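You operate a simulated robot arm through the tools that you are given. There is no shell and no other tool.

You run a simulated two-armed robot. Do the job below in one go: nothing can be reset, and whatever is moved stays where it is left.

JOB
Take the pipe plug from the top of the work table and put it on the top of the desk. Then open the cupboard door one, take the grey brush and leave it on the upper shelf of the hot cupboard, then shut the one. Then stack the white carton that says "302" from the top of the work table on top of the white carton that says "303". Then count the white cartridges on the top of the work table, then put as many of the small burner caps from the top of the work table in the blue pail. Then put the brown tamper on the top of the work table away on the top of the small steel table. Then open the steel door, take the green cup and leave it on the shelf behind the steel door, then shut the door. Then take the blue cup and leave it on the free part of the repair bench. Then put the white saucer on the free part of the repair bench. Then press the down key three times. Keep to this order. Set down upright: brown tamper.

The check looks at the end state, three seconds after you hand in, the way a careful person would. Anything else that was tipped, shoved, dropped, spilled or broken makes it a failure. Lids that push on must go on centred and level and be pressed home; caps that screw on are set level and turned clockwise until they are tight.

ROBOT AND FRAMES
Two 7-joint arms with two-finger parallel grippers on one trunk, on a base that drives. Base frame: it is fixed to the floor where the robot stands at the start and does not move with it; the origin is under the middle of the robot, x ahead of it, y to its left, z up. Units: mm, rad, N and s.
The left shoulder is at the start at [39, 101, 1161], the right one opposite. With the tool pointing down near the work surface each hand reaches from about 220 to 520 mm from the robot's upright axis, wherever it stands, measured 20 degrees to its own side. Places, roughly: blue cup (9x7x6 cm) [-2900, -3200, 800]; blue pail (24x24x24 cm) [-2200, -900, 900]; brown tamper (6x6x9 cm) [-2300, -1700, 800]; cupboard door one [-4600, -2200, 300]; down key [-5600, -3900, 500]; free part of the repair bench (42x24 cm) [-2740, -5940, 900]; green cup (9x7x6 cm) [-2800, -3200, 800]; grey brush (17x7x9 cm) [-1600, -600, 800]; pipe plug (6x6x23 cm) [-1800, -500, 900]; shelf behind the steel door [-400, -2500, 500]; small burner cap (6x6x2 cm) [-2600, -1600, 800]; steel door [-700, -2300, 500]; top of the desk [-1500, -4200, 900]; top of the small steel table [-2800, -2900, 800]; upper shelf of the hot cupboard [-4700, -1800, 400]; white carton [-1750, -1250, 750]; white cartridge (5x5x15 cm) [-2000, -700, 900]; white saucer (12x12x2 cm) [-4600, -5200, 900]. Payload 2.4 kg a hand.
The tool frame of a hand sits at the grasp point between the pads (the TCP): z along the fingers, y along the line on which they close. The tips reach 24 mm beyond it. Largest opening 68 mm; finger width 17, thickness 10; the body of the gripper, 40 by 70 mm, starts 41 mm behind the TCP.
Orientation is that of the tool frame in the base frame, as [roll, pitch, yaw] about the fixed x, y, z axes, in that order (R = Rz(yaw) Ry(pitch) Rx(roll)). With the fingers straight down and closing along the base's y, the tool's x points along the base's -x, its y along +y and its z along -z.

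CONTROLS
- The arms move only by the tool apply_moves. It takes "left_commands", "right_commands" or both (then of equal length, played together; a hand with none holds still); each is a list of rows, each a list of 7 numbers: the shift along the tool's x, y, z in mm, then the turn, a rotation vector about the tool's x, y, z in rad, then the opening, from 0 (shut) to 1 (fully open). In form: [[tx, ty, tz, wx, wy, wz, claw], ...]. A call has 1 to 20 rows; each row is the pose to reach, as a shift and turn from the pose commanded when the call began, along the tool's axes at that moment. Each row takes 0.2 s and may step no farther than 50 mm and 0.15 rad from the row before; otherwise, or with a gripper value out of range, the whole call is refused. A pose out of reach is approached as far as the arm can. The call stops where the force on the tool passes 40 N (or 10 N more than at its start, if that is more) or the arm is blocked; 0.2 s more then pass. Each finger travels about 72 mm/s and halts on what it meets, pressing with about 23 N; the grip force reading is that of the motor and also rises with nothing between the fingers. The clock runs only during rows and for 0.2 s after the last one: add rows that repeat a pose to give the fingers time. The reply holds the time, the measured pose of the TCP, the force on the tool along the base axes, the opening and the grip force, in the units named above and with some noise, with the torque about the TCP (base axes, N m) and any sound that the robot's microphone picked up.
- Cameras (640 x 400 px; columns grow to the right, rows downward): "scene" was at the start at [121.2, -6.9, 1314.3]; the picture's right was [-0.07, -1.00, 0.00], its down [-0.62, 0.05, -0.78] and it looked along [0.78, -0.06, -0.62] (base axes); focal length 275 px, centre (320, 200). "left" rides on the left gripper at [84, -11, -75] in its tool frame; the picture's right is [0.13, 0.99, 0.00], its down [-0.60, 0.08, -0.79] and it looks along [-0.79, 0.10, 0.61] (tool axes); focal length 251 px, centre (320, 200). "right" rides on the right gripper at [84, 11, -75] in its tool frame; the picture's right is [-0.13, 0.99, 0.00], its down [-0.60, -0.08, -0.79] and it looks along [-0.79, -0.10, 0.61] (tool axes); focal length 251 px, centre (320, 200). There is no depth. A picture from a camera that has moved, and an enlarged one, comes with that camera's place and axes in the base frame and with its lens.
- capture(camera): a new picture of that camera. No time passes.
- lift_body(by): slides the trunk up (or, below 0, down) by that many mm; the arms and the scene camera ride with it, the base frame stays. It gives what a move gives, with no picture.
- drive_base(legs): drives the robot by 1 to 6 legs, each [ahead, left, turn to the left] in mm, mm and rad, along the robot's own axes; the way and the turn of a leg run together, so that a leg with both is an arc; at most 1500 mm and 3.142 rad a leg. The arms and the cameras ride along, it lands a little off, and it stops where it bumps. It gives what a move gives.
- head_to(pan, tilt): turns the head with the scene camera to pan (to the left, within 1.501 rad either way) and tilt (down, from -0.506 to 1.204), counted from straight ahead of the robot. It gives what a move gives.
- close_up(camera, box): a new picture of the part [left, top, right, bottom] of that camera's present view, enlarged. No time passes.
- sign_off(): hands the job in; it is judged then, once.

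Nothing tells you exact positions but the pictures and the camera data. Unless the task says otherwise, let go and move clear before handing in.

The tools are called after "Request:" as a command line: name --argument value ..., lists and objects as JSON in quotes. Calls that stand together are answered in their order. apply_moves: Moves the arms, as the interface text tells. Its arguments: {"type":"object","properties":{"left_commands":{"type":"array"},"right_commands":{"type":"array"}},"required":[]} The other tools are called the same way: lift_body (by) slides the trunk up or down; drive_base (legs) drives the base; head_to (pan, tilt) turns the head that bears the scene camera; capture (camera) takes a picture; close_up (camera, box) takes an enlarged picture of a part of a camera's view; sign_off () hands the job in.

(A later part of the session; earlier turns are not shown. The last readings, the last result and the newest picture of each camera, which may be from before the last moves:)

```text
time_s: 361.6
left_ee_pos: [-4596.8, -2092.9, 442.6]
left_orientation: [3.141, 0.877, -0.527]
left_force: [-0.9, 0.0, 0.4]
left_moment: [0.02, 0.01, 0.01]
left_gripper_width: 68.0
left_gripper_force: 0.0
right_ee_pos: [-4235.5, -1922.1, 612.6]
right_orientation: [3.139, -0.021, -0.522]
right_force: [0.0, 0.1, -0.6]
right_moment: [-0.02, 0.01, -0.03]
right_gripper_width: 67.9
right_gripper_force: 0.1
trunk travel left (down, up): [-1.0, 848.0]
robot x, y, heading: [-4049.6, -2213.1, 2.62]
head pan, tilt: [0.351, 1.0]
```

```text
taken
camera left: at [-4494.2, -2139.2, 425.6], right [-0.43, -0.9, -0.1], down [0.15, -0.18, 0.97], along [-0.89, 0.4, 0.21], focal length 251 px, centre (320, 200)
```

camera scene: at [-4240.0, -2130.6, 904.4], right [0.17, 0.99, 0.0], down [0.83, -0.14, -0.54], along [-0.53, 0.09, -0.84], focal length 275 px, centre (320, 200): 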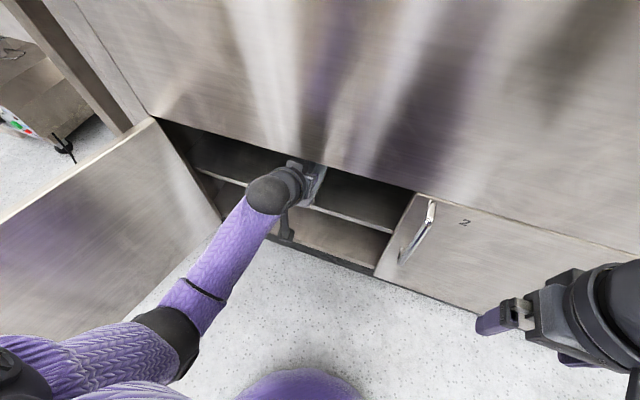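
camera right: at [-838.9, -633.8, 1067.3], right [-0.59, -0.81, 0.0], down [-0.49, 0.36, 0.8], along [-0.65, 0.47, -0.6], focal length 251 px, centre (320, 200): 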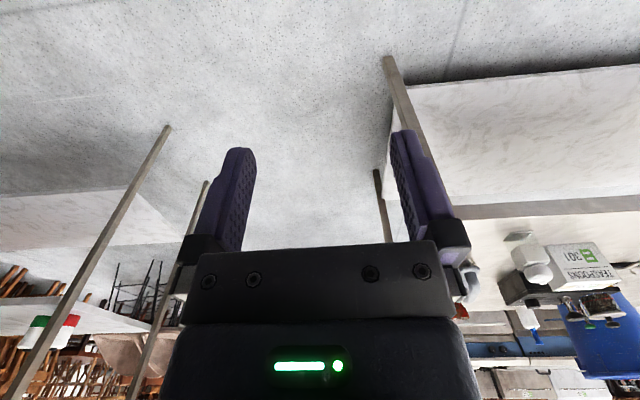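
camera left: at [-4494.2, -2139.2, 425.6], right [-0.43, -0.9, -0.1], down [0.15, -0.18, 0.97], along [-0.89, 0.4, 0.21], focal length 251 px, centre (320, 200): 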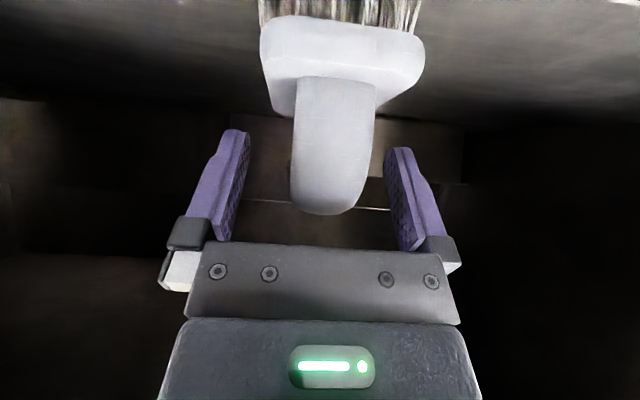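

The brush stands on the shelf. I retract along the fingers and look.

Request:
apply_moves --left_commands '[[0, 0, -30, 0, 0, 0, 1], [0, 0, -60, 0, 0, 0, 1], [0, 0, -90, 0, 0, 0, 1], [0, 0, -120, 0, 0, 0, 1], [60, 0, -150, 0, 0, 0, 1]]'

Request:
capture --camera "left"

Request:
close_up --camera "scene" --box '[150, 100, 450, 288]'

```text
refused: row 5 steps farther than a row can; nothing moved
```

```text
taken
camera left: at [-4494.2, -2139.2, 425.6], right [-0.43, -0.9, -0.1], down [0.15, -0.18, 0.97], along [-0.89, 0.4, 0.21], focal length 251 px, centre (320, 200)
```

left: 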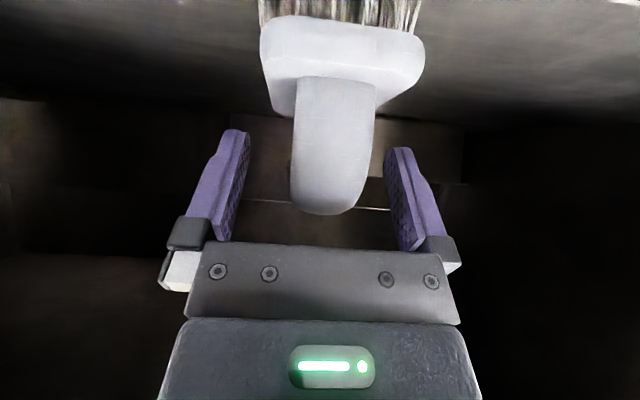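

```text
2.13 times, centred on (300, 194) of scene
camera zoom: at [-4239.9, -2130.6, 904.5], right [0.17, 0.99, 0.0], down [0.83, -0.14, -0.54], along [-0.53, 0.09, -0.84], focal length 586 px, centre (363, 213)
```

zoom: 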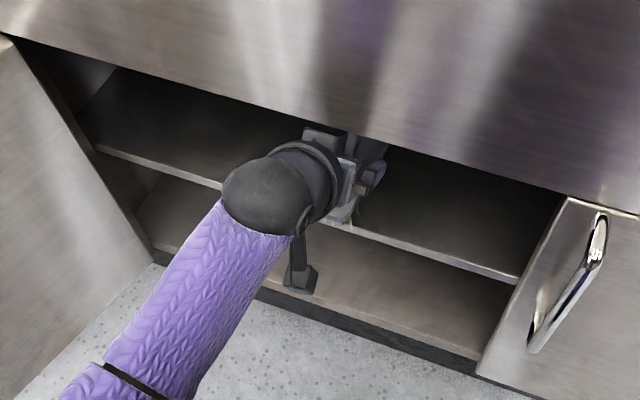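

Request:
apply_moves --left_commands '[[0, 0, -30, 0, 0, 0, 1], [0, 0, -60, 0, 0, 0, 1], [0, 0, -90, 0, 0, 0, 1], [0, 0, -120, 0, 0, 0, 1], [40, 0, -135, 0, 0, 0, 1]]'

Request:
capture --camera "left"

Request:
close_up --camera "scene" --box '[150, 100, 450, 288]'

```text
time_s: 362.8
left_ee_pos: [-4483.7, -2161.3, 500.3]
left_orientation: [3.137, 0.877, -0.528]
left_force: [0.9, -0.7, -0.7]
left_moment: [0.04, -0.02, 0.01]
left_gripper_width: 67.9
left_gripper_force: 0.1
right_ee_pos: [-4234.5, -1922.2, 611.3]
right_orientation: [3.138, -0.021, -0.521]
right_force: [0.4, -0.1, -0.1]
right_moment: [0.01, -0.01, -0.02]
right_gripper_width: 68.0
right_gripper_force: 0.0
trunk travel left (down, up): [-1.0, 848.0]
robot x, y, heading: [-4051.0, -2210.3, 2.619]
head pan, tilt: [0.351, 1.0]
```

```text
taken
camera left: at [-4380.8, -2206.8, 483.2], right [-0.43, -0.9, -0.1], down [0.15, -0.18, 0.97], along [-0.89, 0.4, 0.21], focal length 251 px, centre (320, 200)
```

left: 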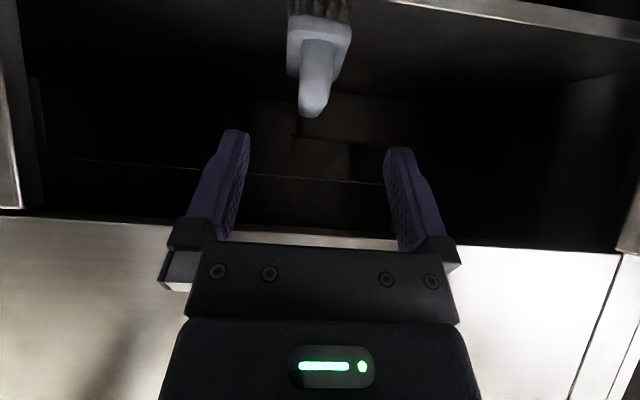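

```text
2.13 times, centred on (300, 194) of scene
camera zoom: at [-4239.9, -2130.6, 904.4], right [0.17, 0.99, 0.0], down [0.83, -0.14, -0.54], along [-0.53, 0.09, -0.84], focal length 586 px, centre (363, 213)
```

zoom: 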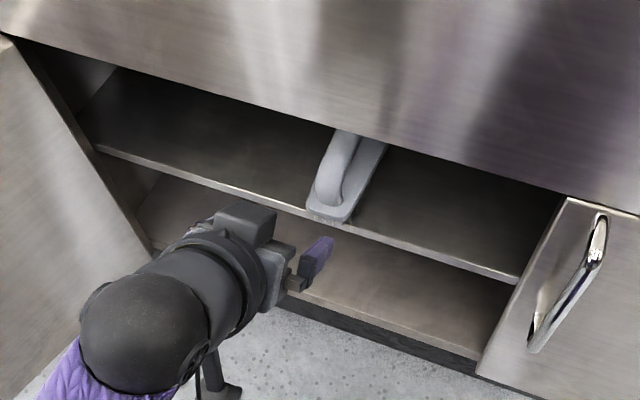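

The brush stands on the upper shelf, its near end right at the front edge. I close the fingers and push it gently a few centimetres further in.

Request:
apply_moves --left_commands '[[20, 0, 17, 0, 0, 0, 0.3], [40, 0, 33, 0, 0, 0, 0], [52, 0, 43.5, 0, 0, 0, 0], [28, 0, 72, 0, 0, 0, 0], [4.9, 0, 100, 0, 0, 0, 0], [4.9, 0, 100, 0, 0, 0, 0]]'

Request:
capture --camera "left"

Request:
close_up --camera "scene" --box '[150, 100, 450, 288]'

```text
time_s: 364.2
left_ee_pos: [-4548.5, -2120.9, 430.6]
left_orientation: [3.139, 0.874, -0.528]
left_force: [-0.1, -0.6, 0.4]
left_moment: [-0.01, -0.03, -0.01]
left_gripper_width: 0.3
left_gripper_force: 23.2
right_ee_pos: [-4234.7, -1921.8, 612.2]
right_orientation: [3.137, -0.02, -0.522]
right_force: [-0.5, -0.4, 0.1]
right_moment: [0.0, 0.0, -0.03]
right_gripper_width: 67.9
right_gripper_force: 0.1
trunk travel left (down, up): [-1.0, 848.0]
robot x, y, heading: [-4051.8, -2212.6, 2.62]
head pan, tilt: [0.351, 1.0]
```

```text
taken
camera left: at [-4445.0, -2166.9, 413.5], right [-0.43, -0.9, -0.1], down [0.15, -0.18, 0.97], along [-0.89, 0.4, 0.21], focal length 251 px, centre (320, 200)
```

left: 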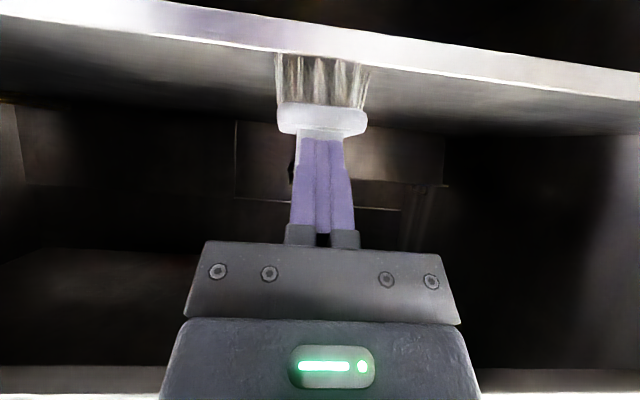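

```text
2.13 times, centred on (300, 194) of scene
camera zoom: at [-4239.9, -2130.6, 904.5], right [0.17, 0.99, 0.0], down [0.83, -0.14, -0.54], along [-0.53, 0.09, -0.84], focal length 586 px, centre (363, 213)
```

zoom: 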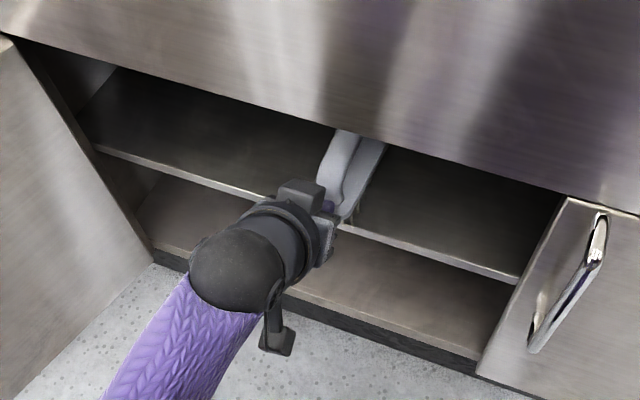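

The brush stands on its bristles and the fingertips are at its near end. I push forward slowly.

Request:
apply_moves --left_commands '[[-6.4, 0, 7.7, 0, 0, 0, 0], [-12.8, 0, 15.4, 0, 0, 0, 0], [-19.2, 0, 23, 0, 0, 0, 0], [-25.6, 0, 30.7, 0, 0, 0, 0], [-32, 0, 38.4, 0, 0, 0, 0], [-38.4, 0, 46, 0, 0, 0, 0], [-42, 0, 50, 0, 0, 0, 0]]'

Request:
capture --camera "left"

Request:
close_up --camera "scene" --box '[150, 100, 450, 288]'

```text
time_s: 365.8
left_ee_pos: [-4606.9, -2087.9, 431.1]
left_orientation: [3.141, 0.876, -0.527]
left_force: [-0.4, -0.2, -0.5]
left_moment: [-0.03, 0.02, 0.01]
left_gripper_width: 0.0
left_gripper_force: 22.7
right_ee_pos: [-4235.0, -1921.9, 612.0]
right_orientation: [3.137, -0.021, -0.521]
right_force: [0.4, 0.2, 0.3]
right_moment: [0.0, 0.03, -0.02]
right_gripper_width: 68.0
right_gripper_force: 0.0
trunk travel left (down, up): [-1.0, 848.0]
robot x, y, heading: [-4050.8, -2209.1, 2.617]
head pan, tilt: [0.351, 1.0]
```

```text
taken
camera left: at [-4503.2, -2134.2, 414.8], right [-0.43, -0.9, -0.1], down [0.15, -0.18, 0.97], along [-0.89, 0.4, 0.21], focal length 251 px, centre (320, 200)
```

left: 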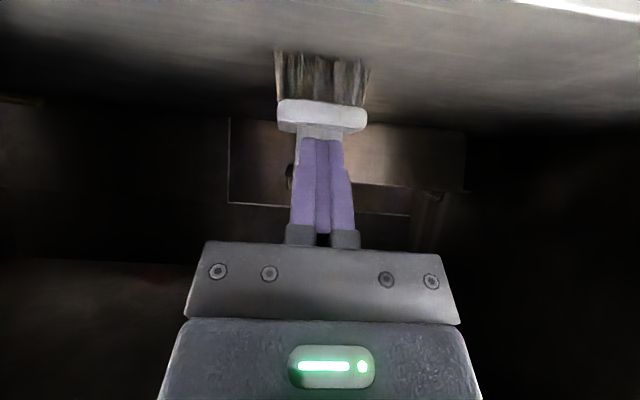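

```text
2.13 times, centred on (300, 194) of scene
camera zoom: at [-4239.9, -2130.6, 904.5], right [0.17, 0.99, 0.0], down [0.83, -0.14, -0.54], along [-0.53, 0.09, -0.84], focal length 586 px, centre (363, 213)
```

zoom: 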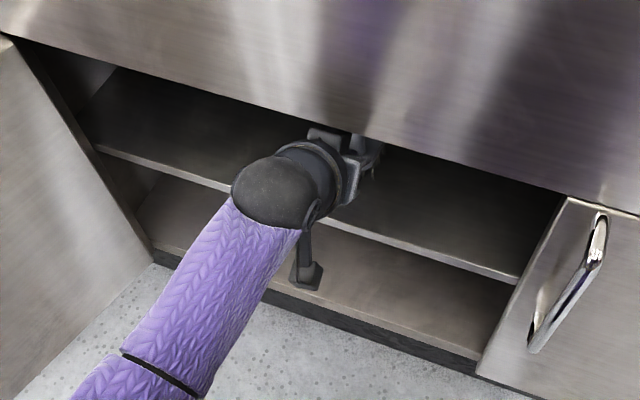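

Pushed in well. I withdraw the hand the same way and look at the brush.

Request:
apply_moves --left_commands '[[20, 0, -24, 0, 0, 0, 0], [45, 0, -54, 0, 0, 0, 0], [70, 0, -84, 0, 0, 0, 0], [95, 0, -115, 0, 0, 0, 0], [115, 0, -140, 0, 0, 0, 0]]'

Request:
capture --camera "left"

Request:
close_up --camera "scene" --box '[150, 100, 450, 288]'

```text
time_s: 367.0
left_ee_pos: [-4448.4, -2180.3, 431.2]
left_orientation: [3.14, 0.876, -0.523]
left_force: [-1.0, 0.3, 0.9]
left_moment: [0.02, 0.0, -0.01]
left_gripper_width: 0.0
left_gripper_force: 24.1
right_ee_pos: [-4233.8, -1922.2, 612.3]
right_orientation: [3.137, -0.021, -0.523]
right_force: [0.1, 0.0, -0.4]
right_moment: [-0.03, -0.03, 0.02]
right_gripper_width: 67.9
right_gripper_force: 0.2
trunk travel left (down, up): [-1.0, 848.0]
robot x, y, heading: [-4047.1, -2210.4, 2.62]
head pan, tilt: [0.351, 1.0]
```

```text
taken
camera left: at [-4345.7, -2227.2, 414.1], right [-0.43, -0.9, -0.1], down [0.15, -0.18, 0.97], along [-0.89, 0.4, 0.21], focal length 251 px, centre (320, 200)
```

left: 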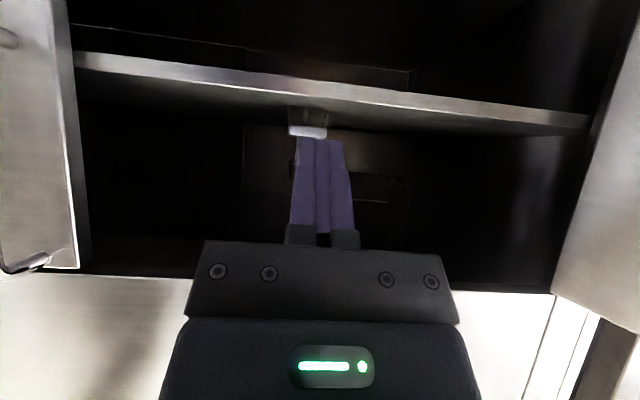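

```text
2.13 times, centred on (300, 194) of scene
camera zoom: at [-4240.0, -2130.6, 904.4], right [0.17, 0.99, 0.0], down [0.83, -0.14, -0.54], along [-0.53, 0.09, -0.84], focal length 586 px, centre (363, 213)
```

zoom: 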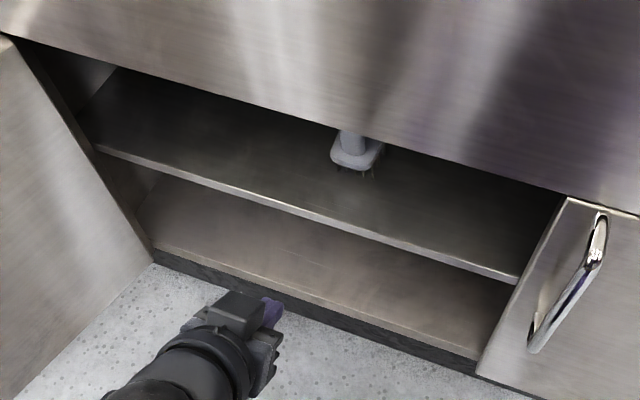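

The brush is well inside on the upper shelf. Now to shut door one: I raise the trunk, point the left hand down, and back off to see the open leaf.

Request:
lift_body --by 200

Request:
apply_moves --left_commands '[[0, 0, -10, 0, 0.13, 0, 0], [0, 0, -20, 0, 0.26, 0, 0], [0, 0, -30, 0, 0.39, 0, 0], [0, 0, -40, 0, 0.52, 0, 0], [0, 0, -50, 0, 0.65, 0, 0], [0, 0, -60, 0, 0.78, 0, 0], [0, 0, -60, 0, 0.876, 0, 0], [0, 0, -60, 0, 0.876, 0, 0]]'

Request:
drive_base --legs '[[-214, 150, 0]]'

Request:
head_to --pan 0.5 --tilt 0.9

Request:
capture --camera "scene"

Request:
capture --camera "left"

```text
time_s: 369.2
left_ee_pos: [-4448.3, -2179.6, 631.8]
left_orientation: [3.14, 0.876, -0.527]
left_force: [-0.1, -0.2, -0.7]
left_moment: [-0.02, -0.03, -0.01]
left_gripper_width: 0.1
left_gripper_force: 22.9
right_ee_pos: [-4235.0, -1922.6, 812.0]
right_orientation: [3.137, -0.023, -0.521]
right_force: [0.1, 0.0, 0.9]
right_moment: [-0.02, 0.01, -0.01]
right_gripper_width: 67.9
right_gripper_force: 0.1
trunk travel left (down, up): [-201.0, 648.0]
robot x, y, heading: [-4053.2, -2206.2, 2.62]
head pan, tilt: [0.351, 1.0]
```

```text
time_s: 371.0
left_ee_pos: [-4409.6, -2202.5, 669.3]
left_orientation: [3.14, 0.001, -0.525]
left_force: [0.4, -0.4, 0.2]
left_moment: [-0.03, 0.04, 0.0]
left_gripper_width: 0.0
left_gripper_force: 23.1
right_ee_pos: [-4234.5, -1922.4, 813.4]
right_orientation: [3.138, -0.02, -0.523]
right_force: [-0.5, 0.0, 0.3]
right_moment: [-0.01, 0.0, 0.0]
right_gripper_width: 68.0
right_gripper_force: 0.1
trunk travel left (down, up): [-201.0, 648.0]
robot x, y, heading: [-4050.7, -2212.5, 2.617]
head pan, tilt: [0.351, 1.0]
```

```text
time_s: 372.9
left_ee_pos: [-4297.8, -2440.3, 670.0]
left_orientation: [3.141, -0.001, -0.52]
left_force: [0.2, -1.3, 0.5]
left_moment: [0.02, -0.01, 0.01]
left_gripper_width: 0.1
left_gripper_force: 23.2
right_ee_pos: [-4123.6, -2159.4, 811.5]
right_orientation: [3.139, -0.022, -0.516]
right_force: [-0.8, -0.2, -0.4]
right_moment: [0.02, -0.03, 0.01]
right_gripper_width: 68.0
right_gripper_force: 0.0
trunk travel left (down, up): [-201.0, 648.0]
robot x, y, heading: [-3937.6, -2449.1, 2.628]
head pan, tilt: [0.351, 1.0]
```

```text
time_s: 373.6
left_ee_pos: [-4296.8, -2438.4, 668.4]
left_orientation: [3.139, -0.001, -0.521]
left_force: [-0.2, 0.1, 0.4]
left_moment: [-0.01, -0.03, 0.02]
left_gripper_width: 0.0
left_gripper_force: 23.2
right_ee_pos: [-4121.7, -2158.9, 811.3]
right_orientation: [3.138, -0.02, -0.516]
right_force: [-0.1, -0.2, -0.9]
right_moment: [-0.03, 0.01, 0.01]
right_gripper_width: 68.0
right_gripper_force: 0.1
trunk travel left (down, up): [-201.0, 648.0]
robot x, y, heading: [-3934.9, -2447.4, 2.622]
head pan, tilt: [0.499, 0.901]
```

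```text
taken
camera scene: at [-4075.8, -2410.6, 1119.1], right [0.02, 1.0, 0.0], down [0.78, -0.01, -0.62], along [-0.62, 0.01, -0.78], focal length 275 px, centre (320, 200)
```

scene: 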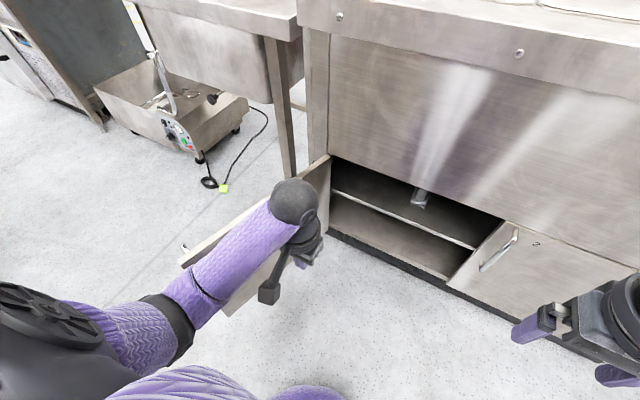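

```text
taken
camera left: at [-4217.5, -2471.1, 744.8], right [-0.38, -0.92, 0.0], down [-0.56, 0.23, 0.79], along [-0.73, 0.3, -0.61], focal length 251 px, centre (320, 200)
```

left: 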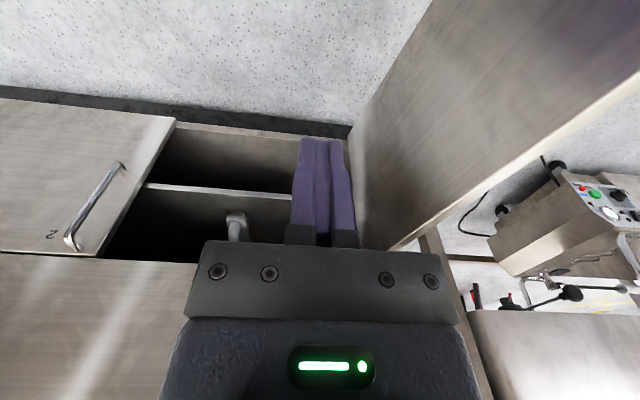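

The leaf is open about 107°, its tip near (e1 3399). I shift the robot left and carry the hand over the leaf's top edge to its outer side.

Request:
drive_base --legs '[[0, 100, -0.004]]'

Request:
apply_moves --left_commands '[[0, 40, 0, 0, 0, 0, 0], [0, 80, 0, 0, 0, 0, 0], [0, 120, 0, 0, 0, 0, 0], [0, 160, 0, 0, 0, 0, 0], [0, 195, 0, 0, 0, 0, 0], [0, 195, 0, 0, 0, 0, 0]]'

Request:
capture --camera "left"

Request:
capture --camera "scene"

```text
time_s: 374.7
left_ee_pos: [-4345.7, -2524.0, 669.4]
left_orientation: [3.14, 0.0, -0.524]
left_force: [-0.5, -0.7, -0.1]
left_moment: [0.0, -0.02, 0.01]
left_gripper_width: 0.0
left_gripper_force: 24.0
right_ee_pos: [-4170.3, -2244.9, 813.3]
right_orientation: [3.137, -0.021, -0.518]
right_force: [-0.6, -0.2, 0.1]
right_moment: [0.01, -0.01, 0.0]
right_gripper_width: 68.0
right_gripper_force: 0.1
trunk travel left (down, up): [-201.0, 648.0]
robot x, y, heading: [-3981.6, -2531.7, 2.621]
head pan, tilt: [0.499, 0.901]
```

```text
time_s: 376.1
left_ee_pos: [-4442.5, -2696.1, 666.2]
left_orientation: [3.141, 0.002, -0.522]
left_force: [-0.5, 0.5, -0.7]
left_moment: [-0.02, -0.01, -0.03]
left_gripper_width: 0.0
left_gripper_force: 23.0
right_ee_pos: [-4170.9, -2244.6, 812.2]
right_orientation: [3.138, -0.021, -0.517]
right_force: [0.4, -0.7, -0.1]
right_moment: [-0.03, 0.01, 0.01]
right_gripper_width: 67.8
right_gripper_force: 0.0
trunk travel left (down, up): [-201.0, 648.0]
robot x, y, heading: [-3980.7, -2531.6, 2.623]
head pan, tilt: [0.499, 0.901]
```

```text
taken
camera left: at [-4362.5, -2727.9, 741.9], right [-0.38, -0.92, 0.0], down [-0.56, 0.23, 0.79], along [-0.73, 0.3, -0.61], focal length 251 px, centre (320, 200)
```

left: 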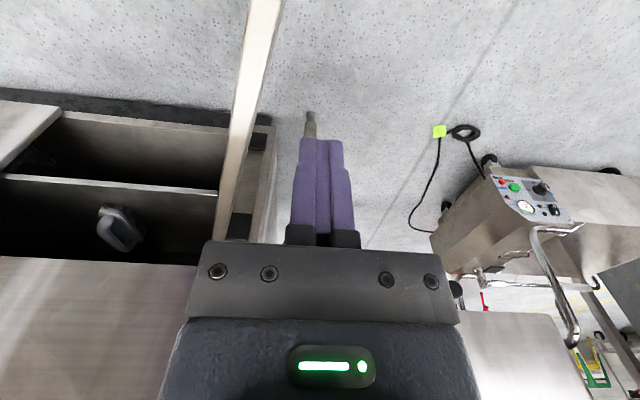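

```text
taken
camera scene: at [-4124.5, -2496.2, 1119.1], right [0.02, 1.0, 0.0], down [0.78, -0.01, -0.62], along [-0.62, 0.01, -0.78], focal length 275 px, centre (320, 200)
```

scene: 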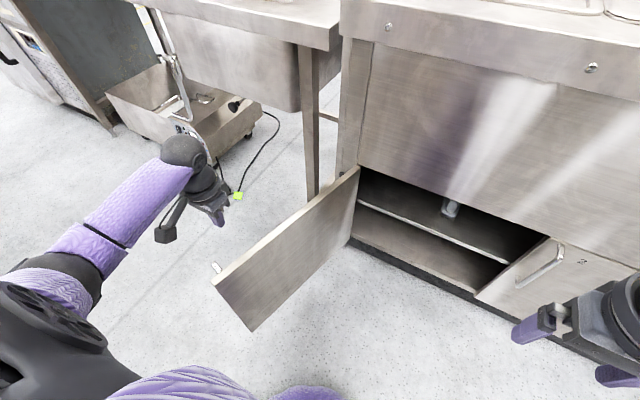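

The hand is outside the leaf. I lower it behind the top edge and push the leaf toward closing.

Request:
lift_body --by -150

Request:
apply_moves --left_commands '[[0, -20, 0, 0, 0, 0, 0], [0, -40, 0, 0, 0, 0, 0], [0, -60, 0, 0, 0, 0, 0], [0, -80, 0, 0, 0, 0, 0], [0, -100, 0, 0, 0, 0, 0], [0, -120, 0, 0, 0, 0, 0], [0, -140, 0, 0, 0, 0, 0], [0, -160, 0, 0, 0, 0, 0], [0, -180, 0, 0, 0, 0, 0]]'

Request:
capture --camera "left"

Request:
capture --camera "scene"

```text
time_s: 377.9
left_ee_pos: [-4444.2, -2693.6, 520.3]
left_orientation: [3.139, 0.001, -0.521]
left_force: [0.2, 0.5, 0.0]
left_moment: [0.02, -0.02, 0.02]
left_gripper_width: 0.1
left_gripper_force: 23.0
right_ee_pos: [-4171.1, -2244.8, 663.2]
right_orientation: [3.14, -0.02, -0.518]
right_force: [0.0, -0.4, 0.3]
right_moment: [0.0, -0.02, 0.02]
right_gripper_width: 67.9
right_gripper_force: 0.0
trunk travel left (down, up): [-51.0, 798.0]
robot x, y, heading: [-3989.5, -2529.3, 2.621]
head pan, tilt: [0.499, 0.901]
```

```text
time_s: 379.9
left_ee_pos: [-4354.3, -2536.8, 519.2]
left_orientation: [3.14, 0.001, -0.522]
left_force: [0.1, -0.4, -0.3]
left_moment: [0.03, 0.01, 0.04]
left_gripper_width: 0.1
left_gripper_force: 22.6
right_ee_pos: [-4170.5, -2244.8, 662.0]
right_orientation: [3.139, -0.02, -0.518]
right_force: [0.2, 1.2, 0.1]
right_moment: [-0.01, -0.01, 0.0]
right_gripper_width: 67.9
right_gripper_force: 0.1
trunk travel left (down, up): [-51.0, 798.0]
robot x, y, heading: [-3986.0, -2532.4, 2.621]
head pan, tilt: [0.499, 0.901]
```

```text
taken
camera left: at [-4274.1, -2569.5, 593.8], right [-0.38, -0.92, 0.0], down [-0.56, 0.23, 0.79], along [-0.73, 0.3, -0.61], focal length 251 px, centre (320, 200)
```

left: 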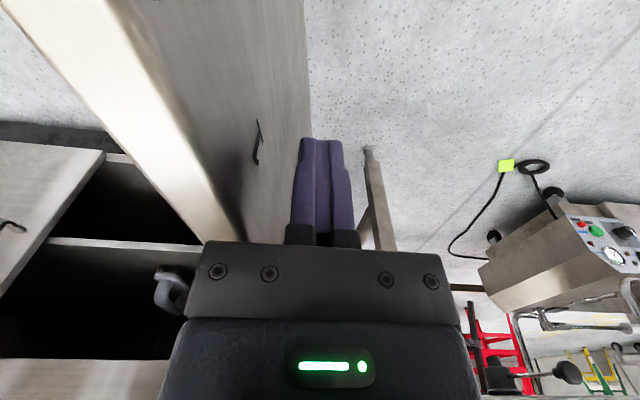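

```text
taken
camera scene: at [-4165.9, -2472.5, 964.3], right [0.02, 1.0, 0.0], down [0.78, -0.01, -0.62], along [-0.62, 0.01, -0.78], focal length 275 px, centre (320, 200)
```

scene: 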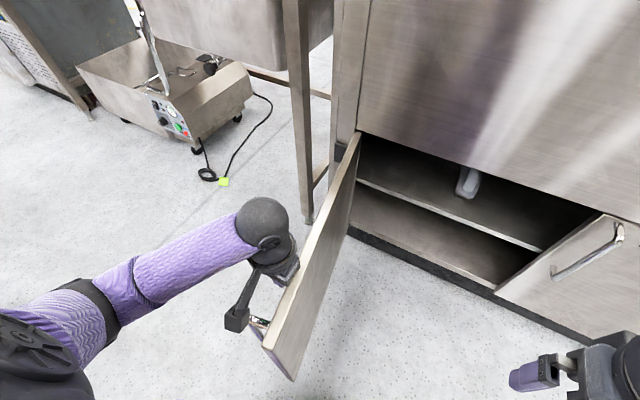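

It swings well. I carry on by driving right, then will push forward.

Request:
drive_base --legs '[[0, -150, 0]]'

Request:
apply_moves --left_commands '[[-20, -17, 0, 0, 0, 0, 0], [-40, -34, 0, 0, 0, 0, 0], [-60, -50, 0, 0, 0, 0, 0], [-80, -67, 0, 0, 0, 0, 0], [-100, -84, 0, 0, 0, 0, 0], [-120, -100, 0, 0, 0, 0, 0]]'

Request:
capture --camera "left"

Request:
capture --camera "scene"

```text
time_s: 381.2
left_ee_pos: [-4278.7, -2409.0, 518.1]
left_orientation: [3.139, 0.001, -0.518]
left_force: [0.4, -0.7, 0.7]
left_moment: [0.01, 0.02, 0.01]
left_gripper_width: 0.1
left_gripper_force: 22.8
right_ee_pos: [-4097.0, -2114.0, 662.0]
right_orientation: [3.138, -0.022, -0.516]
right_force: [-0.5, -0.3, 0.1]
right_moment: [0.0, 0.02, -0.01]
right_gripper_width: 68.1
right_gripper_force: 0.0
trunk travel left (down, up): [-51.0, 798.0]
robot x, y, heading: [-3912.6, -2401.4, 2.625]
head pan, tilt: [0.499, 0.901]
```

```text
time_s: 382.6
left_ee_pos: [-4336.3, -2262.5, 520.3]
left_orientation: [3.139, 0.0, -0.521]
left_force: [0.3, -0.1, 0.5]
left_moment: [0.02, 0.03, 0.0]
left_gripper_width: 0.1
left_gripper_force: 23.6
right_ee_pos: [-4097.2, -2114.5, 661.9]
right_orientation: [3.139, -0.021, -0.516]
right_force: [-1.0, 0.1, 0.1]
right_moment: [0.02, 0.02, -0.03]
right_gripper_width: 68.2
right_gripper_force: 0.1
trunk travel left (down, up): [-51.0, 798.0]
robot x, y, heading: [-3912.8, -2401.7, 2.625]
head pan, tilt: [0.499, 0.901]
```

```text
taken
camera left: at [-4256.9, -2293.7, 595.7], right [-0.38, -0.93, 0.0], down [-0.56, 0.23, 0.79], along [-0.73, 0.3, -0.61], focal length 251 px, centre (320, 200)
```

left: 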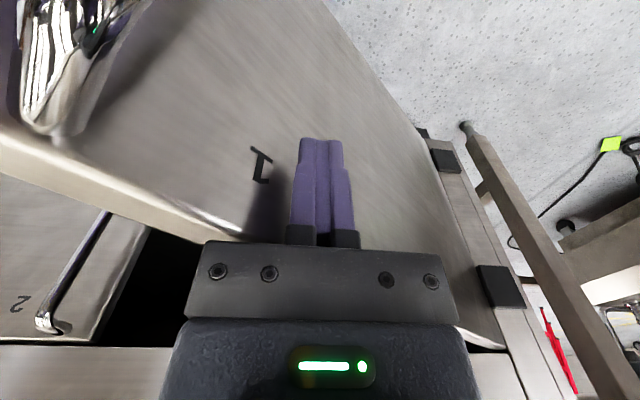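

```text
taken
camera scene: at [-4092.1, -2342.5, 964.3], right [0.02, 1.0, 0.0], down [0.78, -0.01, -0.62], along [-0.62, 0.01, -0.78], focal length 275 px, centre (320, 200)
```

scene: 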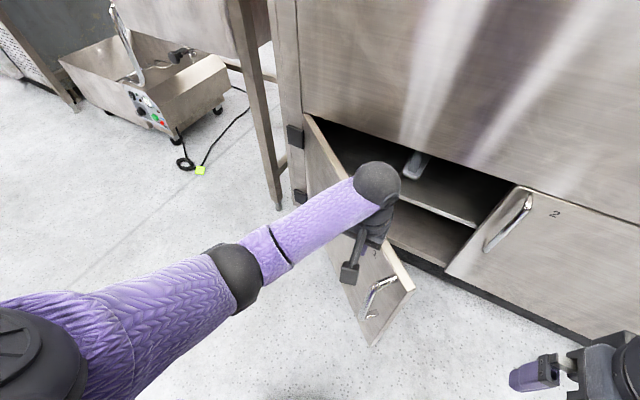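

The leaf is at about 45°. I push on by driving forward.

Request:
drive_base --legs '[[145, -40, 0]]'

Request:
capture --camera "left"

Request:
capture --camera "scene"

```text
time_s: 384.0
left_ee_pos: [-4441.6, -2155.1, 521.0]
left_orientation: [3.14, 0.0, -0.52]
left_force: [0.3, 0.4, 1.1]
left_moment: [0.0, -0.02, 0.0]
left_gripper_width: 0.3
left_gripper_force: 22.9
right_ee_pos: [-4202.5, -2007.5, 661.1]
right_orientation: [3.138, -0.021, -0.518]
right_force: [0.3, -0.4, -1.0]
right_moment: [0.01, 0.0, -0.02]
right_gripper_width: 68.0
right_gripper_force: 0.1
trunk travel left (down, up): [-51.0, 798.0]
robot x, y, heading: [-4017.5, -2298.9, 2.625]
head pan, tilt: [0.499, 0.901]
```

```text
taken
camera left: at [-4362.1, -2186.2, 595.5], right [-0.38, -0.92, 0.0], down [-0.56, 0.23, 0.79], along [-0.73, 0.3, -0.61], focal length 251 px, centre (320, 200)
```

left: 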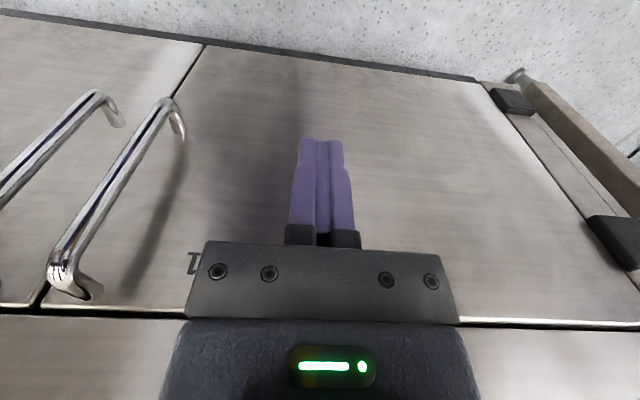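

```text
taken
camera scene: at [-4197.4, -2234.9, 964.3], right [0.02, 1.0, 0.0], down [0.78, -0.01, -0.62], along [-0.62, 0.01, -0.78], focal length 275 px, centre (320, 200)
```

scene: 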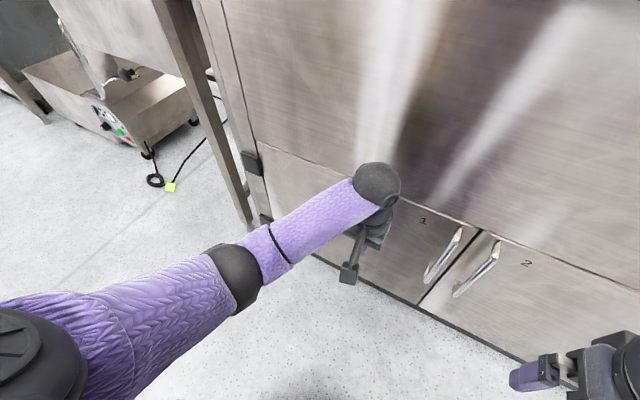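

The leaf looks shut already. I verify with a close-up.

Request:
close_up --camera "scene" --box '[380, 190, 620, 340]'

Request:
close_up --camera "left" --box '[0, 20, 260, 340]'

```text
2.67 times, centred on (500, 265) of scene
camera zoom: at [-4197.4, -2234.9, 964.3], right [0.02, 1.0, 0.0], down [0.78, -0.01, -0.62], along [-0.62, 0.01, -0.78], focal length 734 px, centre (-160, 27)
```

zoom: 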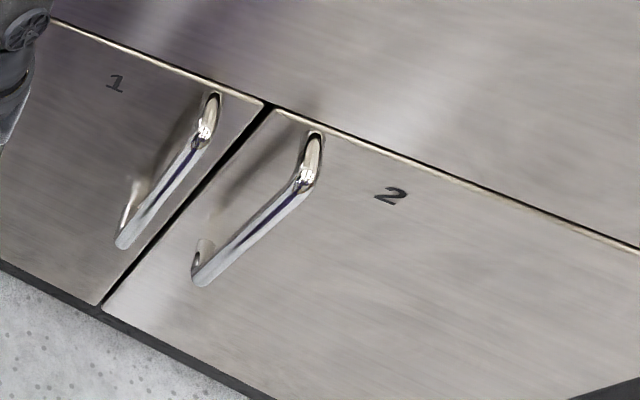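

```text
1.25 times, centred on (130, 180) of left
camera zoom: at [-4362.1, -2186.2, 595.5], right [-0.38, -0.92, 0.0], down [-0.56, 0.23, 0.79], along [-0.73, 0.3, -0.61], focal length 314 px, centre (558, 225)
```

zoom: 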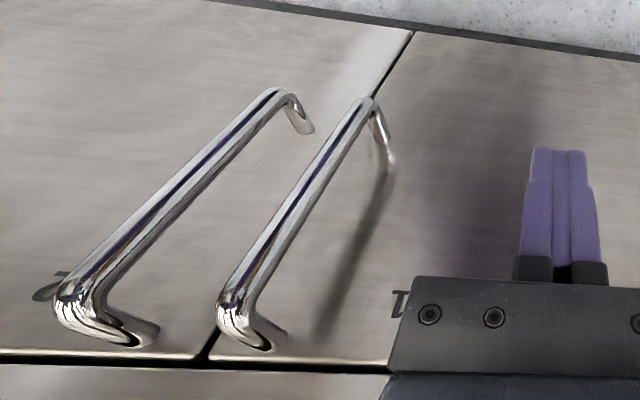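

Door one is shut flush. Next the cartons: I raise the hands, back off and drive round to the corridor side of the work table.

Request:
drive_base --legs '[[-150, 0, 0]]'

Request:
lift_body --by 400

Request:
capture --camera "scene"

```text
time_s: 385.4
left_ee_pos: [-4314.3, -2227.1, 521.3]
left_orientation: [3.14, 0.0, -0.52]
left_force: [0.3, 0.3, 0.0]
left_moment: [-0.01, -0.01, 0.0]
left_gripper_width: 0.1
left_gripper_force: 23.1
right_ee_pos: [-4076.4, -2078.0, 663.0]
right_orientation: [3.139, -0.023, -0.518]
right_force: [-0.4, 0.0, -0.4]
right_moment: [0.01, -0.01, 0.0]
right_gripper_width: 67.9
right_gripper_force: 0.1
trunk travel left (down, up): [-51.0, 798.0]
robot x, y, heading: [-3888.8, -2368.9, 2.628]
head pan, tilt: [0.499, 0.901]
```

```text
time_s: 389.2
left_ee_pos: [-4314.9, -2227.4, 920.4]
left_orientation: [3.14, 0.0, -0.52]
left_force: [0.1, -0.2, 0.5]
left_moment: [0.02, -0.01, -0.02]
left_gripper_width: 0.1
left_gripper_force: 23.3
right_ee_pos: [-4074.7, -2079.3, 1060.8]
right_orientation: [3.138, -0.023, -0.516]
right_force: [-0.1, -1.0, 0.5]
right_moment: [-0.04, -0.01, -0.02]
right_gripper_width: 67.8
right_gripper_force: 0.1
trunk travel left (down, up): [-451.0, 398.0]
robot x, y, heading: [-3890.2, -2368.5, 2.626]
head pan, tilt: [0.499, 0.901]
```

```text
taken
camera scene: at [-3987.9, -2354.0, 1371.9], right [0.02, 1.0, 0.0], down [0.78, -0.01, -0.62], along [-0.62, 0.01, -0.78], focal length 275 px, centre (320, 200)
```

scene: 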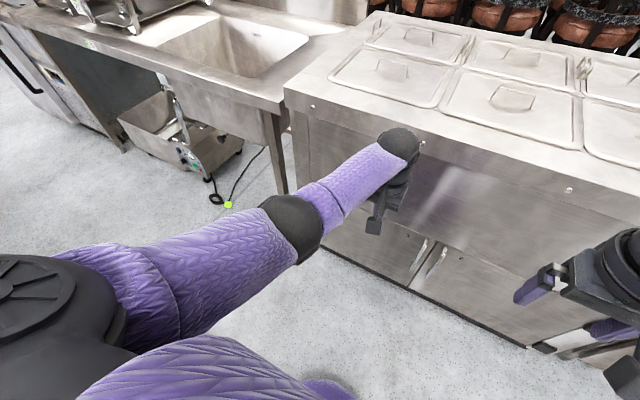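

Request:
drive_base --legs '[[-90, 0, -0.008], [0, -1150, 0], [0, -1150, 0], [0, -1100, 0]]'

```text
time_s: 404.5
left_ee_pos: [-2823.2, 341.8, 920.8]
left_orientation: [3.115, 0.0, -0.472]
left_force: [5.2, -4.4, 8.6]
left_moment: [0.09, -0.07, -0.12]
left_gripper_width: 0.0
left_gripper_force: 23.3
right_ee_pos: [-2584.9, 505.7, 1062.3]
right_orientation: [3.138, -0.021, -0.475]
right_force: [0.6, -0.1, 0.7]
right_moment: [-0.01, -0.02, 0.02]
right_gripper_width: 67.9
right_gripper_force: 0.1
trunk travel left (down, up): [-451.0, 398.0]
robot x, y, heading: [-2389.7, 226.0, 2.665]
head pan, tilt: [0.499, 0.901]
stopped in leg 4: the force on the tool passed its limit at 95 N (the readings are from after the stop); the commanded pose is now the measured one
```

The left hand has touched something, probably a bar stool. I stop and look.

Request:
capture --camera "left"

Request:
head_to --pan -0.3 --tilt 0.6

Request:
capture --camera "scene"

```text
taken
camera left: at [-2741.1, 314.9, 996.7], right [-0.33, -0.94, 0.03], down [-0.56, 0.22, 0.79], along [-0.75, 0.25, -0.61], focal length 251 px, centre (320, 200)
```

left: 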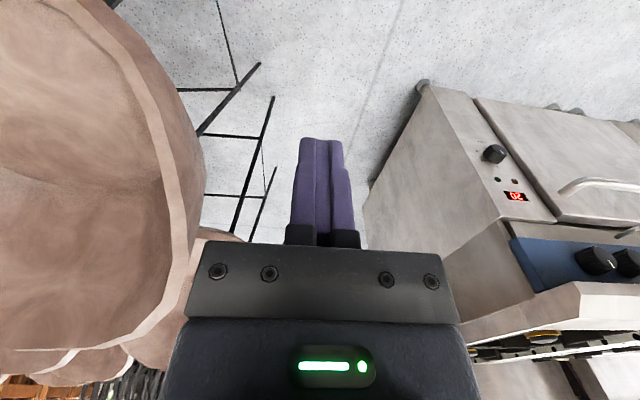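

```text
time_s: 405.6
left_ee_pos: [-2823.2, 340.7, 922.1]
left_orientation: [3.113, 0.001, -0.47]
left_force: [4.6, -4.9, 11.4]
left_moment: [0.11, -0.07, -0.08]
left_gripper_width: 0.0
left_gripper_force: 22.8
right_ee_pos: [-2583.9, 506.3, 1063.6]
right_orientation: [3.138, -0.02, -0.477]
right_force: [0.0, 0.3, 0.5]
right_moment: [-0.02, 0.0, 0.01]
right_gripper_width: 68.0
right_gripper_force: 0.0
trunk travel left (down, up): [-451.0, 398.0]
robot x, y, heading: [-2390.3, 221.4, 2.664]
head pan, tilt: [-0.3, 0.6]
```

```text
taken
camera scene: at [-2473.4, 298.5, 1396.9], right [0.7, 0.71, 0.0], down [0.4, -0.4, -0.83], along [-0.59, 0.58, -0.56], focal length 275 px, centre (320, 200)
```

scene: 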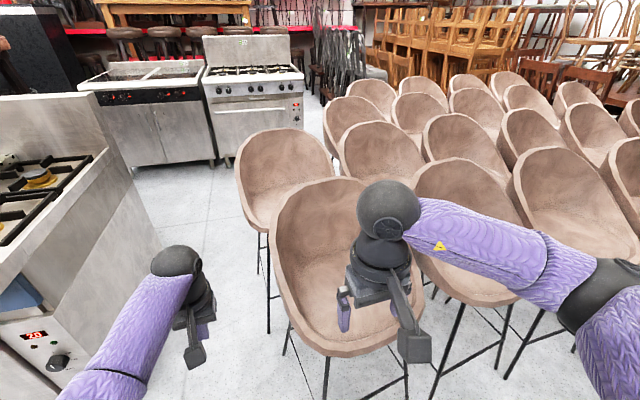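

The gripper's side touched the first stool, which still stands. I move away from it and back into the free aisle.

Request:
drive_base --legs '[[0, 80, 0], [-450, 0, -0.045]]'

Request:
capture --camera "scene"

```text
time_s: 408.9
left_ee_pos: [-2475.7, 73.4, 920.9]
left_orientation: [3.113, 0.002, -0.429]
left_force: [0.7, -0.2, 0.0]
left_moment: [0.04, 0.02, -0.01]
left_gripper_width: 0.1
left_gripper_force: 23.2
right_ee_pos: [-2244.6, 248.2, 1062.6]
right_orientation: [3.138, -0.021, -0.436]
right_force: [-0.2, -0.7, -0.1]
right_moment: [0.01, -0.01, 0.0]
right_gripper_width: 68.1
right_gripper_force: 0.0
trunk travel left (down, up): [-451.0, 398.0]
robot x, y, heading: [-2038.6, -25.5, 2.708]
head pan, tilt: [-0.3, 0.6]
stopped in leg 2: the robot was blocked; the commanded pose is now the measured one
```

```text
taken
camera scene: at [-2125.3, 45.8, 1396.7], right [0.67, 0.74, 0.0], down [0.42, -0.38, -0.82], along [-0.61, 0.55, -0.57], focal length 275 px, centre (320, 200)
```

scene: 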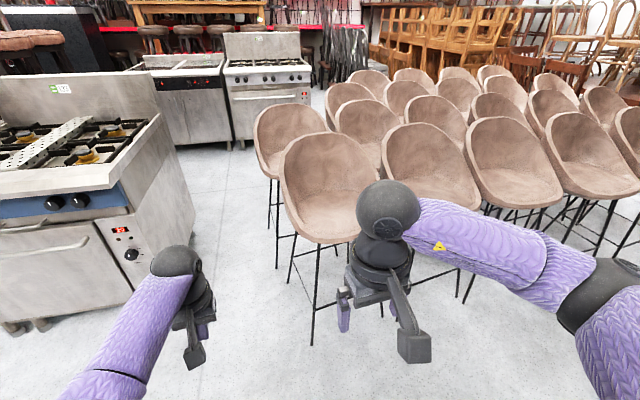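

I backed against the work table's corner. I go forward a little, then right until clear of the table, and check the table.

Request:
drive_base --legs '[[80, 0, -0.09], [0, -480, 0]]'

Request:
head_to --pan 1.45 --tilt 0.6

Request:
capture --camera "scene"

```text
time_s: 412.4
left_ee_pos: [-2293.9, 557.2, 920.8]
left_orientation: [3.112, 0.0, -0.525]
left_force: [0.1, -0.1, 0.1]
left_moment: [0.0, -0.01, 0.03]
left_gripper_width: 0.0
left_gripper_force: 23.3
right_ee_pos: [-2047.4, 710.6, 1062.5]
right_orientation: [3.138, -0.022, -0.532]
right_force: [-0.5, 0.7, -0.3]
right_moment: [0.02, -0.04, -0.01]
right_gripper_width: 67.8
right_gripper_force: 0.2
trunk travel left (down, up): [-451.0, 398.0]
robot x, y, heading: [-1869.2, 420.8, 2.607]
head pan, tilt: [-0.3, 0.6]
```

```text
time_s: 414.1
left_ee_pos: [-2294.3, 557.0, 920.9]
left_orientation: [3.114, -0.001, -0.526]
left_force: [0.7, 0.6, -0.2]
left_moment: [-0.03, -0.03, 0.0]
left_gripper_width: 0.0
left_gripper_force: 22.5
right_ee_pos: [-2047.6, 708.8, 1062.2]
right_orientation: [3.139, -0.022, -0.533]
right_force: [0.1, 0.3, 0.6]
right_moment: [0.01, -0.02, 0.05]
right_gripper_width: 68.1
right_gripper_force: 0.0
trunk travel left (down, up): [-451.0, 398.0]
robot x, y, heading: [-1866.3, 420.6, 2.608]
head pan, tilt: [1.45, 0.6]
```

```text
taken
camera scene: at [-1942.2, 360.7, 1396.8], right [-0.79, 0.61, 0.0], down [0.34, 0.45, -0.83], along [-0.5, -0.65, -0.56], focal length 275 px, centre (320, 200)
```

scene: 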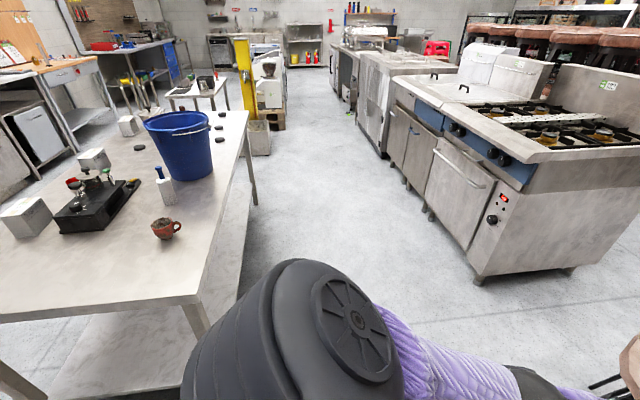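

Everything on the table stands as before. I back through the gap to the corridor side.

Request:
drive_base --legs '[[-800, 0, 0.01], [-780, 0, 0]]'

```text
time_s: 422.2
left_ee_pos: [-936.4, -244.0, 919.8]
left_orientation: [3.113, -0.001, -0.508]
left_force: [-0.1, -0.3, 0.4]
left_moment: [0.02, 0.01, -0.01]
left_gripper_width: 0.0
left_gripper_force: 22.3
right_ee_pos: [-691.3, -87.7, 1062.1]
right_orientation: [3.139, -0.02, -0.514]
right_force: [0.6, -0.3, -0.6]
right_moment: [-0.01, 0.0, -0.02]
right_gripper_width: 68.1
right_gripper_force: 0.1
trunk travel left (down, up): [-451.0, 398.0]
robot x, y, heading: [-505.4, -377.9, 2.625]
head pan, tilt: [1.45, 0.6]
```

Request:
drive_base --legs '[[80, 0, -0.005], [0, 600, 0], [0, 560, 0]]'

Request:
head_to --pan 0.2 --tilt 0.7

Request:
capture --camera "scene"

```text
time_s: 428.9
left_ee_pos: [-1570.2, -1187.4, 921.2]
left_orientation: [3.113, -0.001, -0.513]
left_force: [0.3, -0.5, -0.3]
left_moment: [0.04, 0.01, 0.0]
left_gripper_width: 0.0
left_gripper_force: 23.3
right_ee_pos: [-1325.8, -1032.8, 1061.8]
right_orientation: [3.137, -0.021, -0.521]
right_force: [-0.3, 0.0, -0.3]
right_moment: [0.0, 0.01, -0.01]
right_gripper_width: 68.1
right_gripper_force: 0.2
trunk travel left (down, up): [-451.0, 398.0]
robot x, y, heading: [-1142.2, -1320.4, 2.621]
head pan, tilt: [1.45, 0.6]
```

```text
time_s: 430.4
left_ee_pos: [-1569.8, -1187.3, 921.3]
left_orientation: [3.115, 0.002, -0.515]
left_force: [0.8, -0.4, -0.2]
left_moment: [0.01, 0.0, -0.02]
left_gripper_width: 0.1
left_gripper_force: 22.9
right_ee_pos: [-1325.5, -1032.1, 1062.2]
right_orientation: [3.138, -0.021, -0.521]
right_force: [0.1, -0.1, 0.4]
right_moment: [0.0, -0.01, 0.01]
right_gripper_width: 68.1
right_gripper_force: 0.1
trunk travel left (down, up): [-451.0, 398.0]
robot x, y, heading: [-1140.0, -1318.2, 2.621]
head pan, tilt: [0.201, 0.7]
```

```text
taken
camera scene: at [-1243.2, -1282.0, 1388.1], right [0.31, 0.95, 0.0], down [0.61, -0.2, -0.76], along [-0.73, 0.24, -0.64], focal length 275 px, centre (320, 200)
```

scene: 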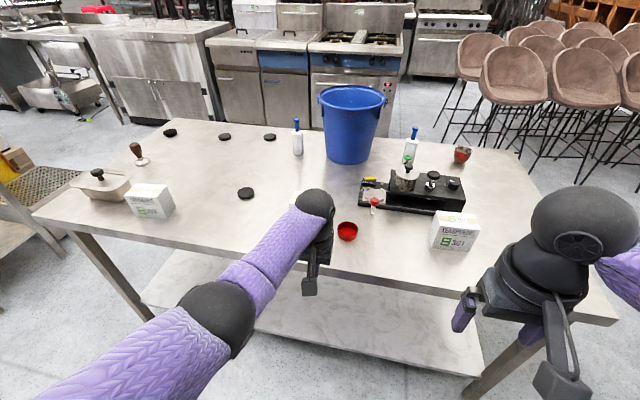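

A fine view of the table: cartons 303 (far left) and 301, with 302 behind my left hand; black caps, two white cartridges, tamper. I zoom in.

Request:
close_up --camera "scene" --box '[60, 100, 300, 250]'

Request:
close_up --camera "scene" --box '[260, 80, 500, 230]'

```text
2.67 times, centred on (180, 175) of scene
camera zoom: at [-1243.2, -1282.0, 1388.1], right [0.31, 0.95, 0.0], down [0.61, -0.2, -0.76], along [-0.73, 0.24, -0.64], focal length 734 px, centre (693, 267)
```

zoom: 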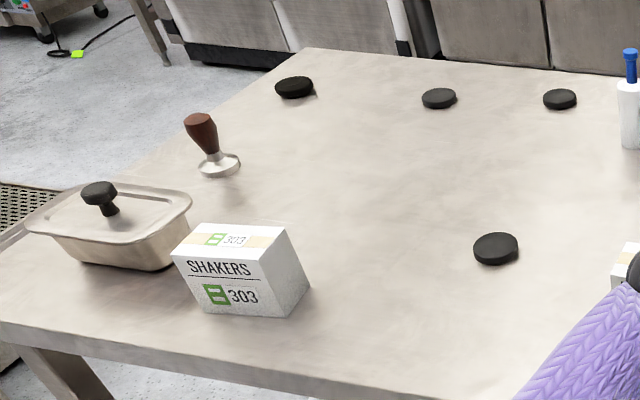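

```text
2.67 times, centred on (380, 155) of scene
camera zoom: at [-1243.2, -1282.0, 1388.1], right [0.31, 0.95, 0.0], down [0.61, -0.2, -0.76], along [-0.73, 0.24, -0.64], focal length 734 px, centre (160, 320)
```

zoom: 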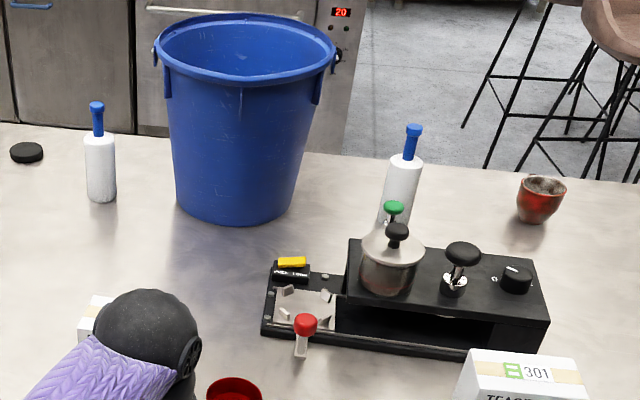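

I zoom further on each black cap to compare sizes, and on the cartridges.

Request:
close_up --camera "scene" --box '[150, 110, 230, 160]'

Request:
close_up --camera "scene" --box '[210, 110, 290, 160]'

Request:
close_up --camera "scene" --box '[210, 165, 290, 215]'

```text
8.00 times, centred on (190, 135) of scene
camera zoom: at [-1243.2, -1282.0, 1388.1], right [0.31, 0.95, 0.0], down [0.61, -0.2, -0.76], along [-0.73, 0.24, -0.64], focal length 2203 px, centre (1360, 720)
```

zoom: 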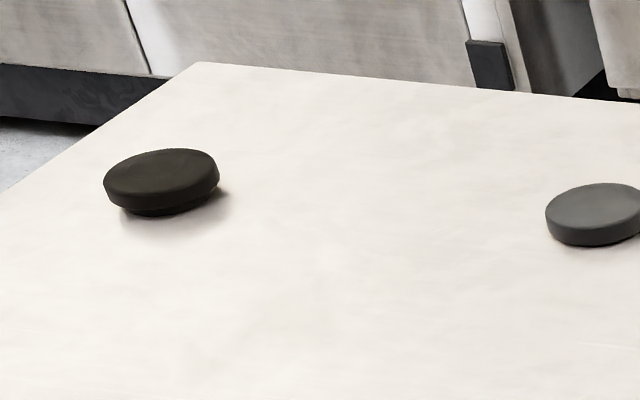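

```text
8.00 times, centred on (250, 135) of scene
camera zoom: at [-1243.2, -1282.0, 1388.1], right [0.31, 0.95, 0.0], down [0.61, -0.2, -0.76], along [-0.73, 0.24, -0.64], focal length 2203 px, centre (880, 720)
```

zoom: 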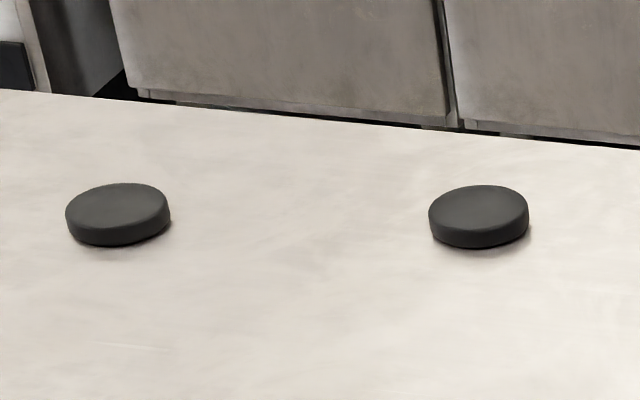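

```text
8.00 times, centred on (250, 190) of scene
camera zoom: at [-1243.2, -1282.0, 1388.1], right [0.31, 0.95, 0.0], down [0.61, -0.2, -0.76], along [-0.73, 0.24, -0.64], focal length 2203 px, centre (880, 280)
```

zoom: 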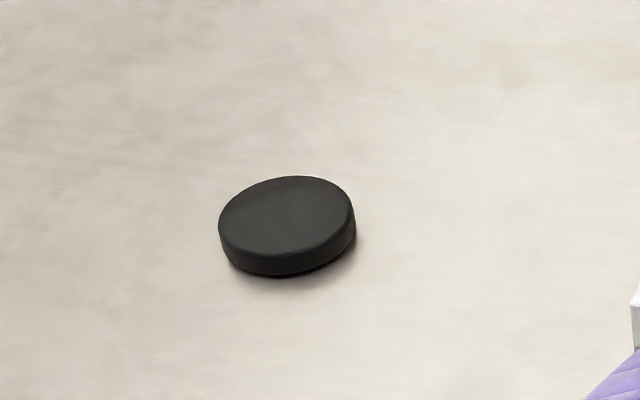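

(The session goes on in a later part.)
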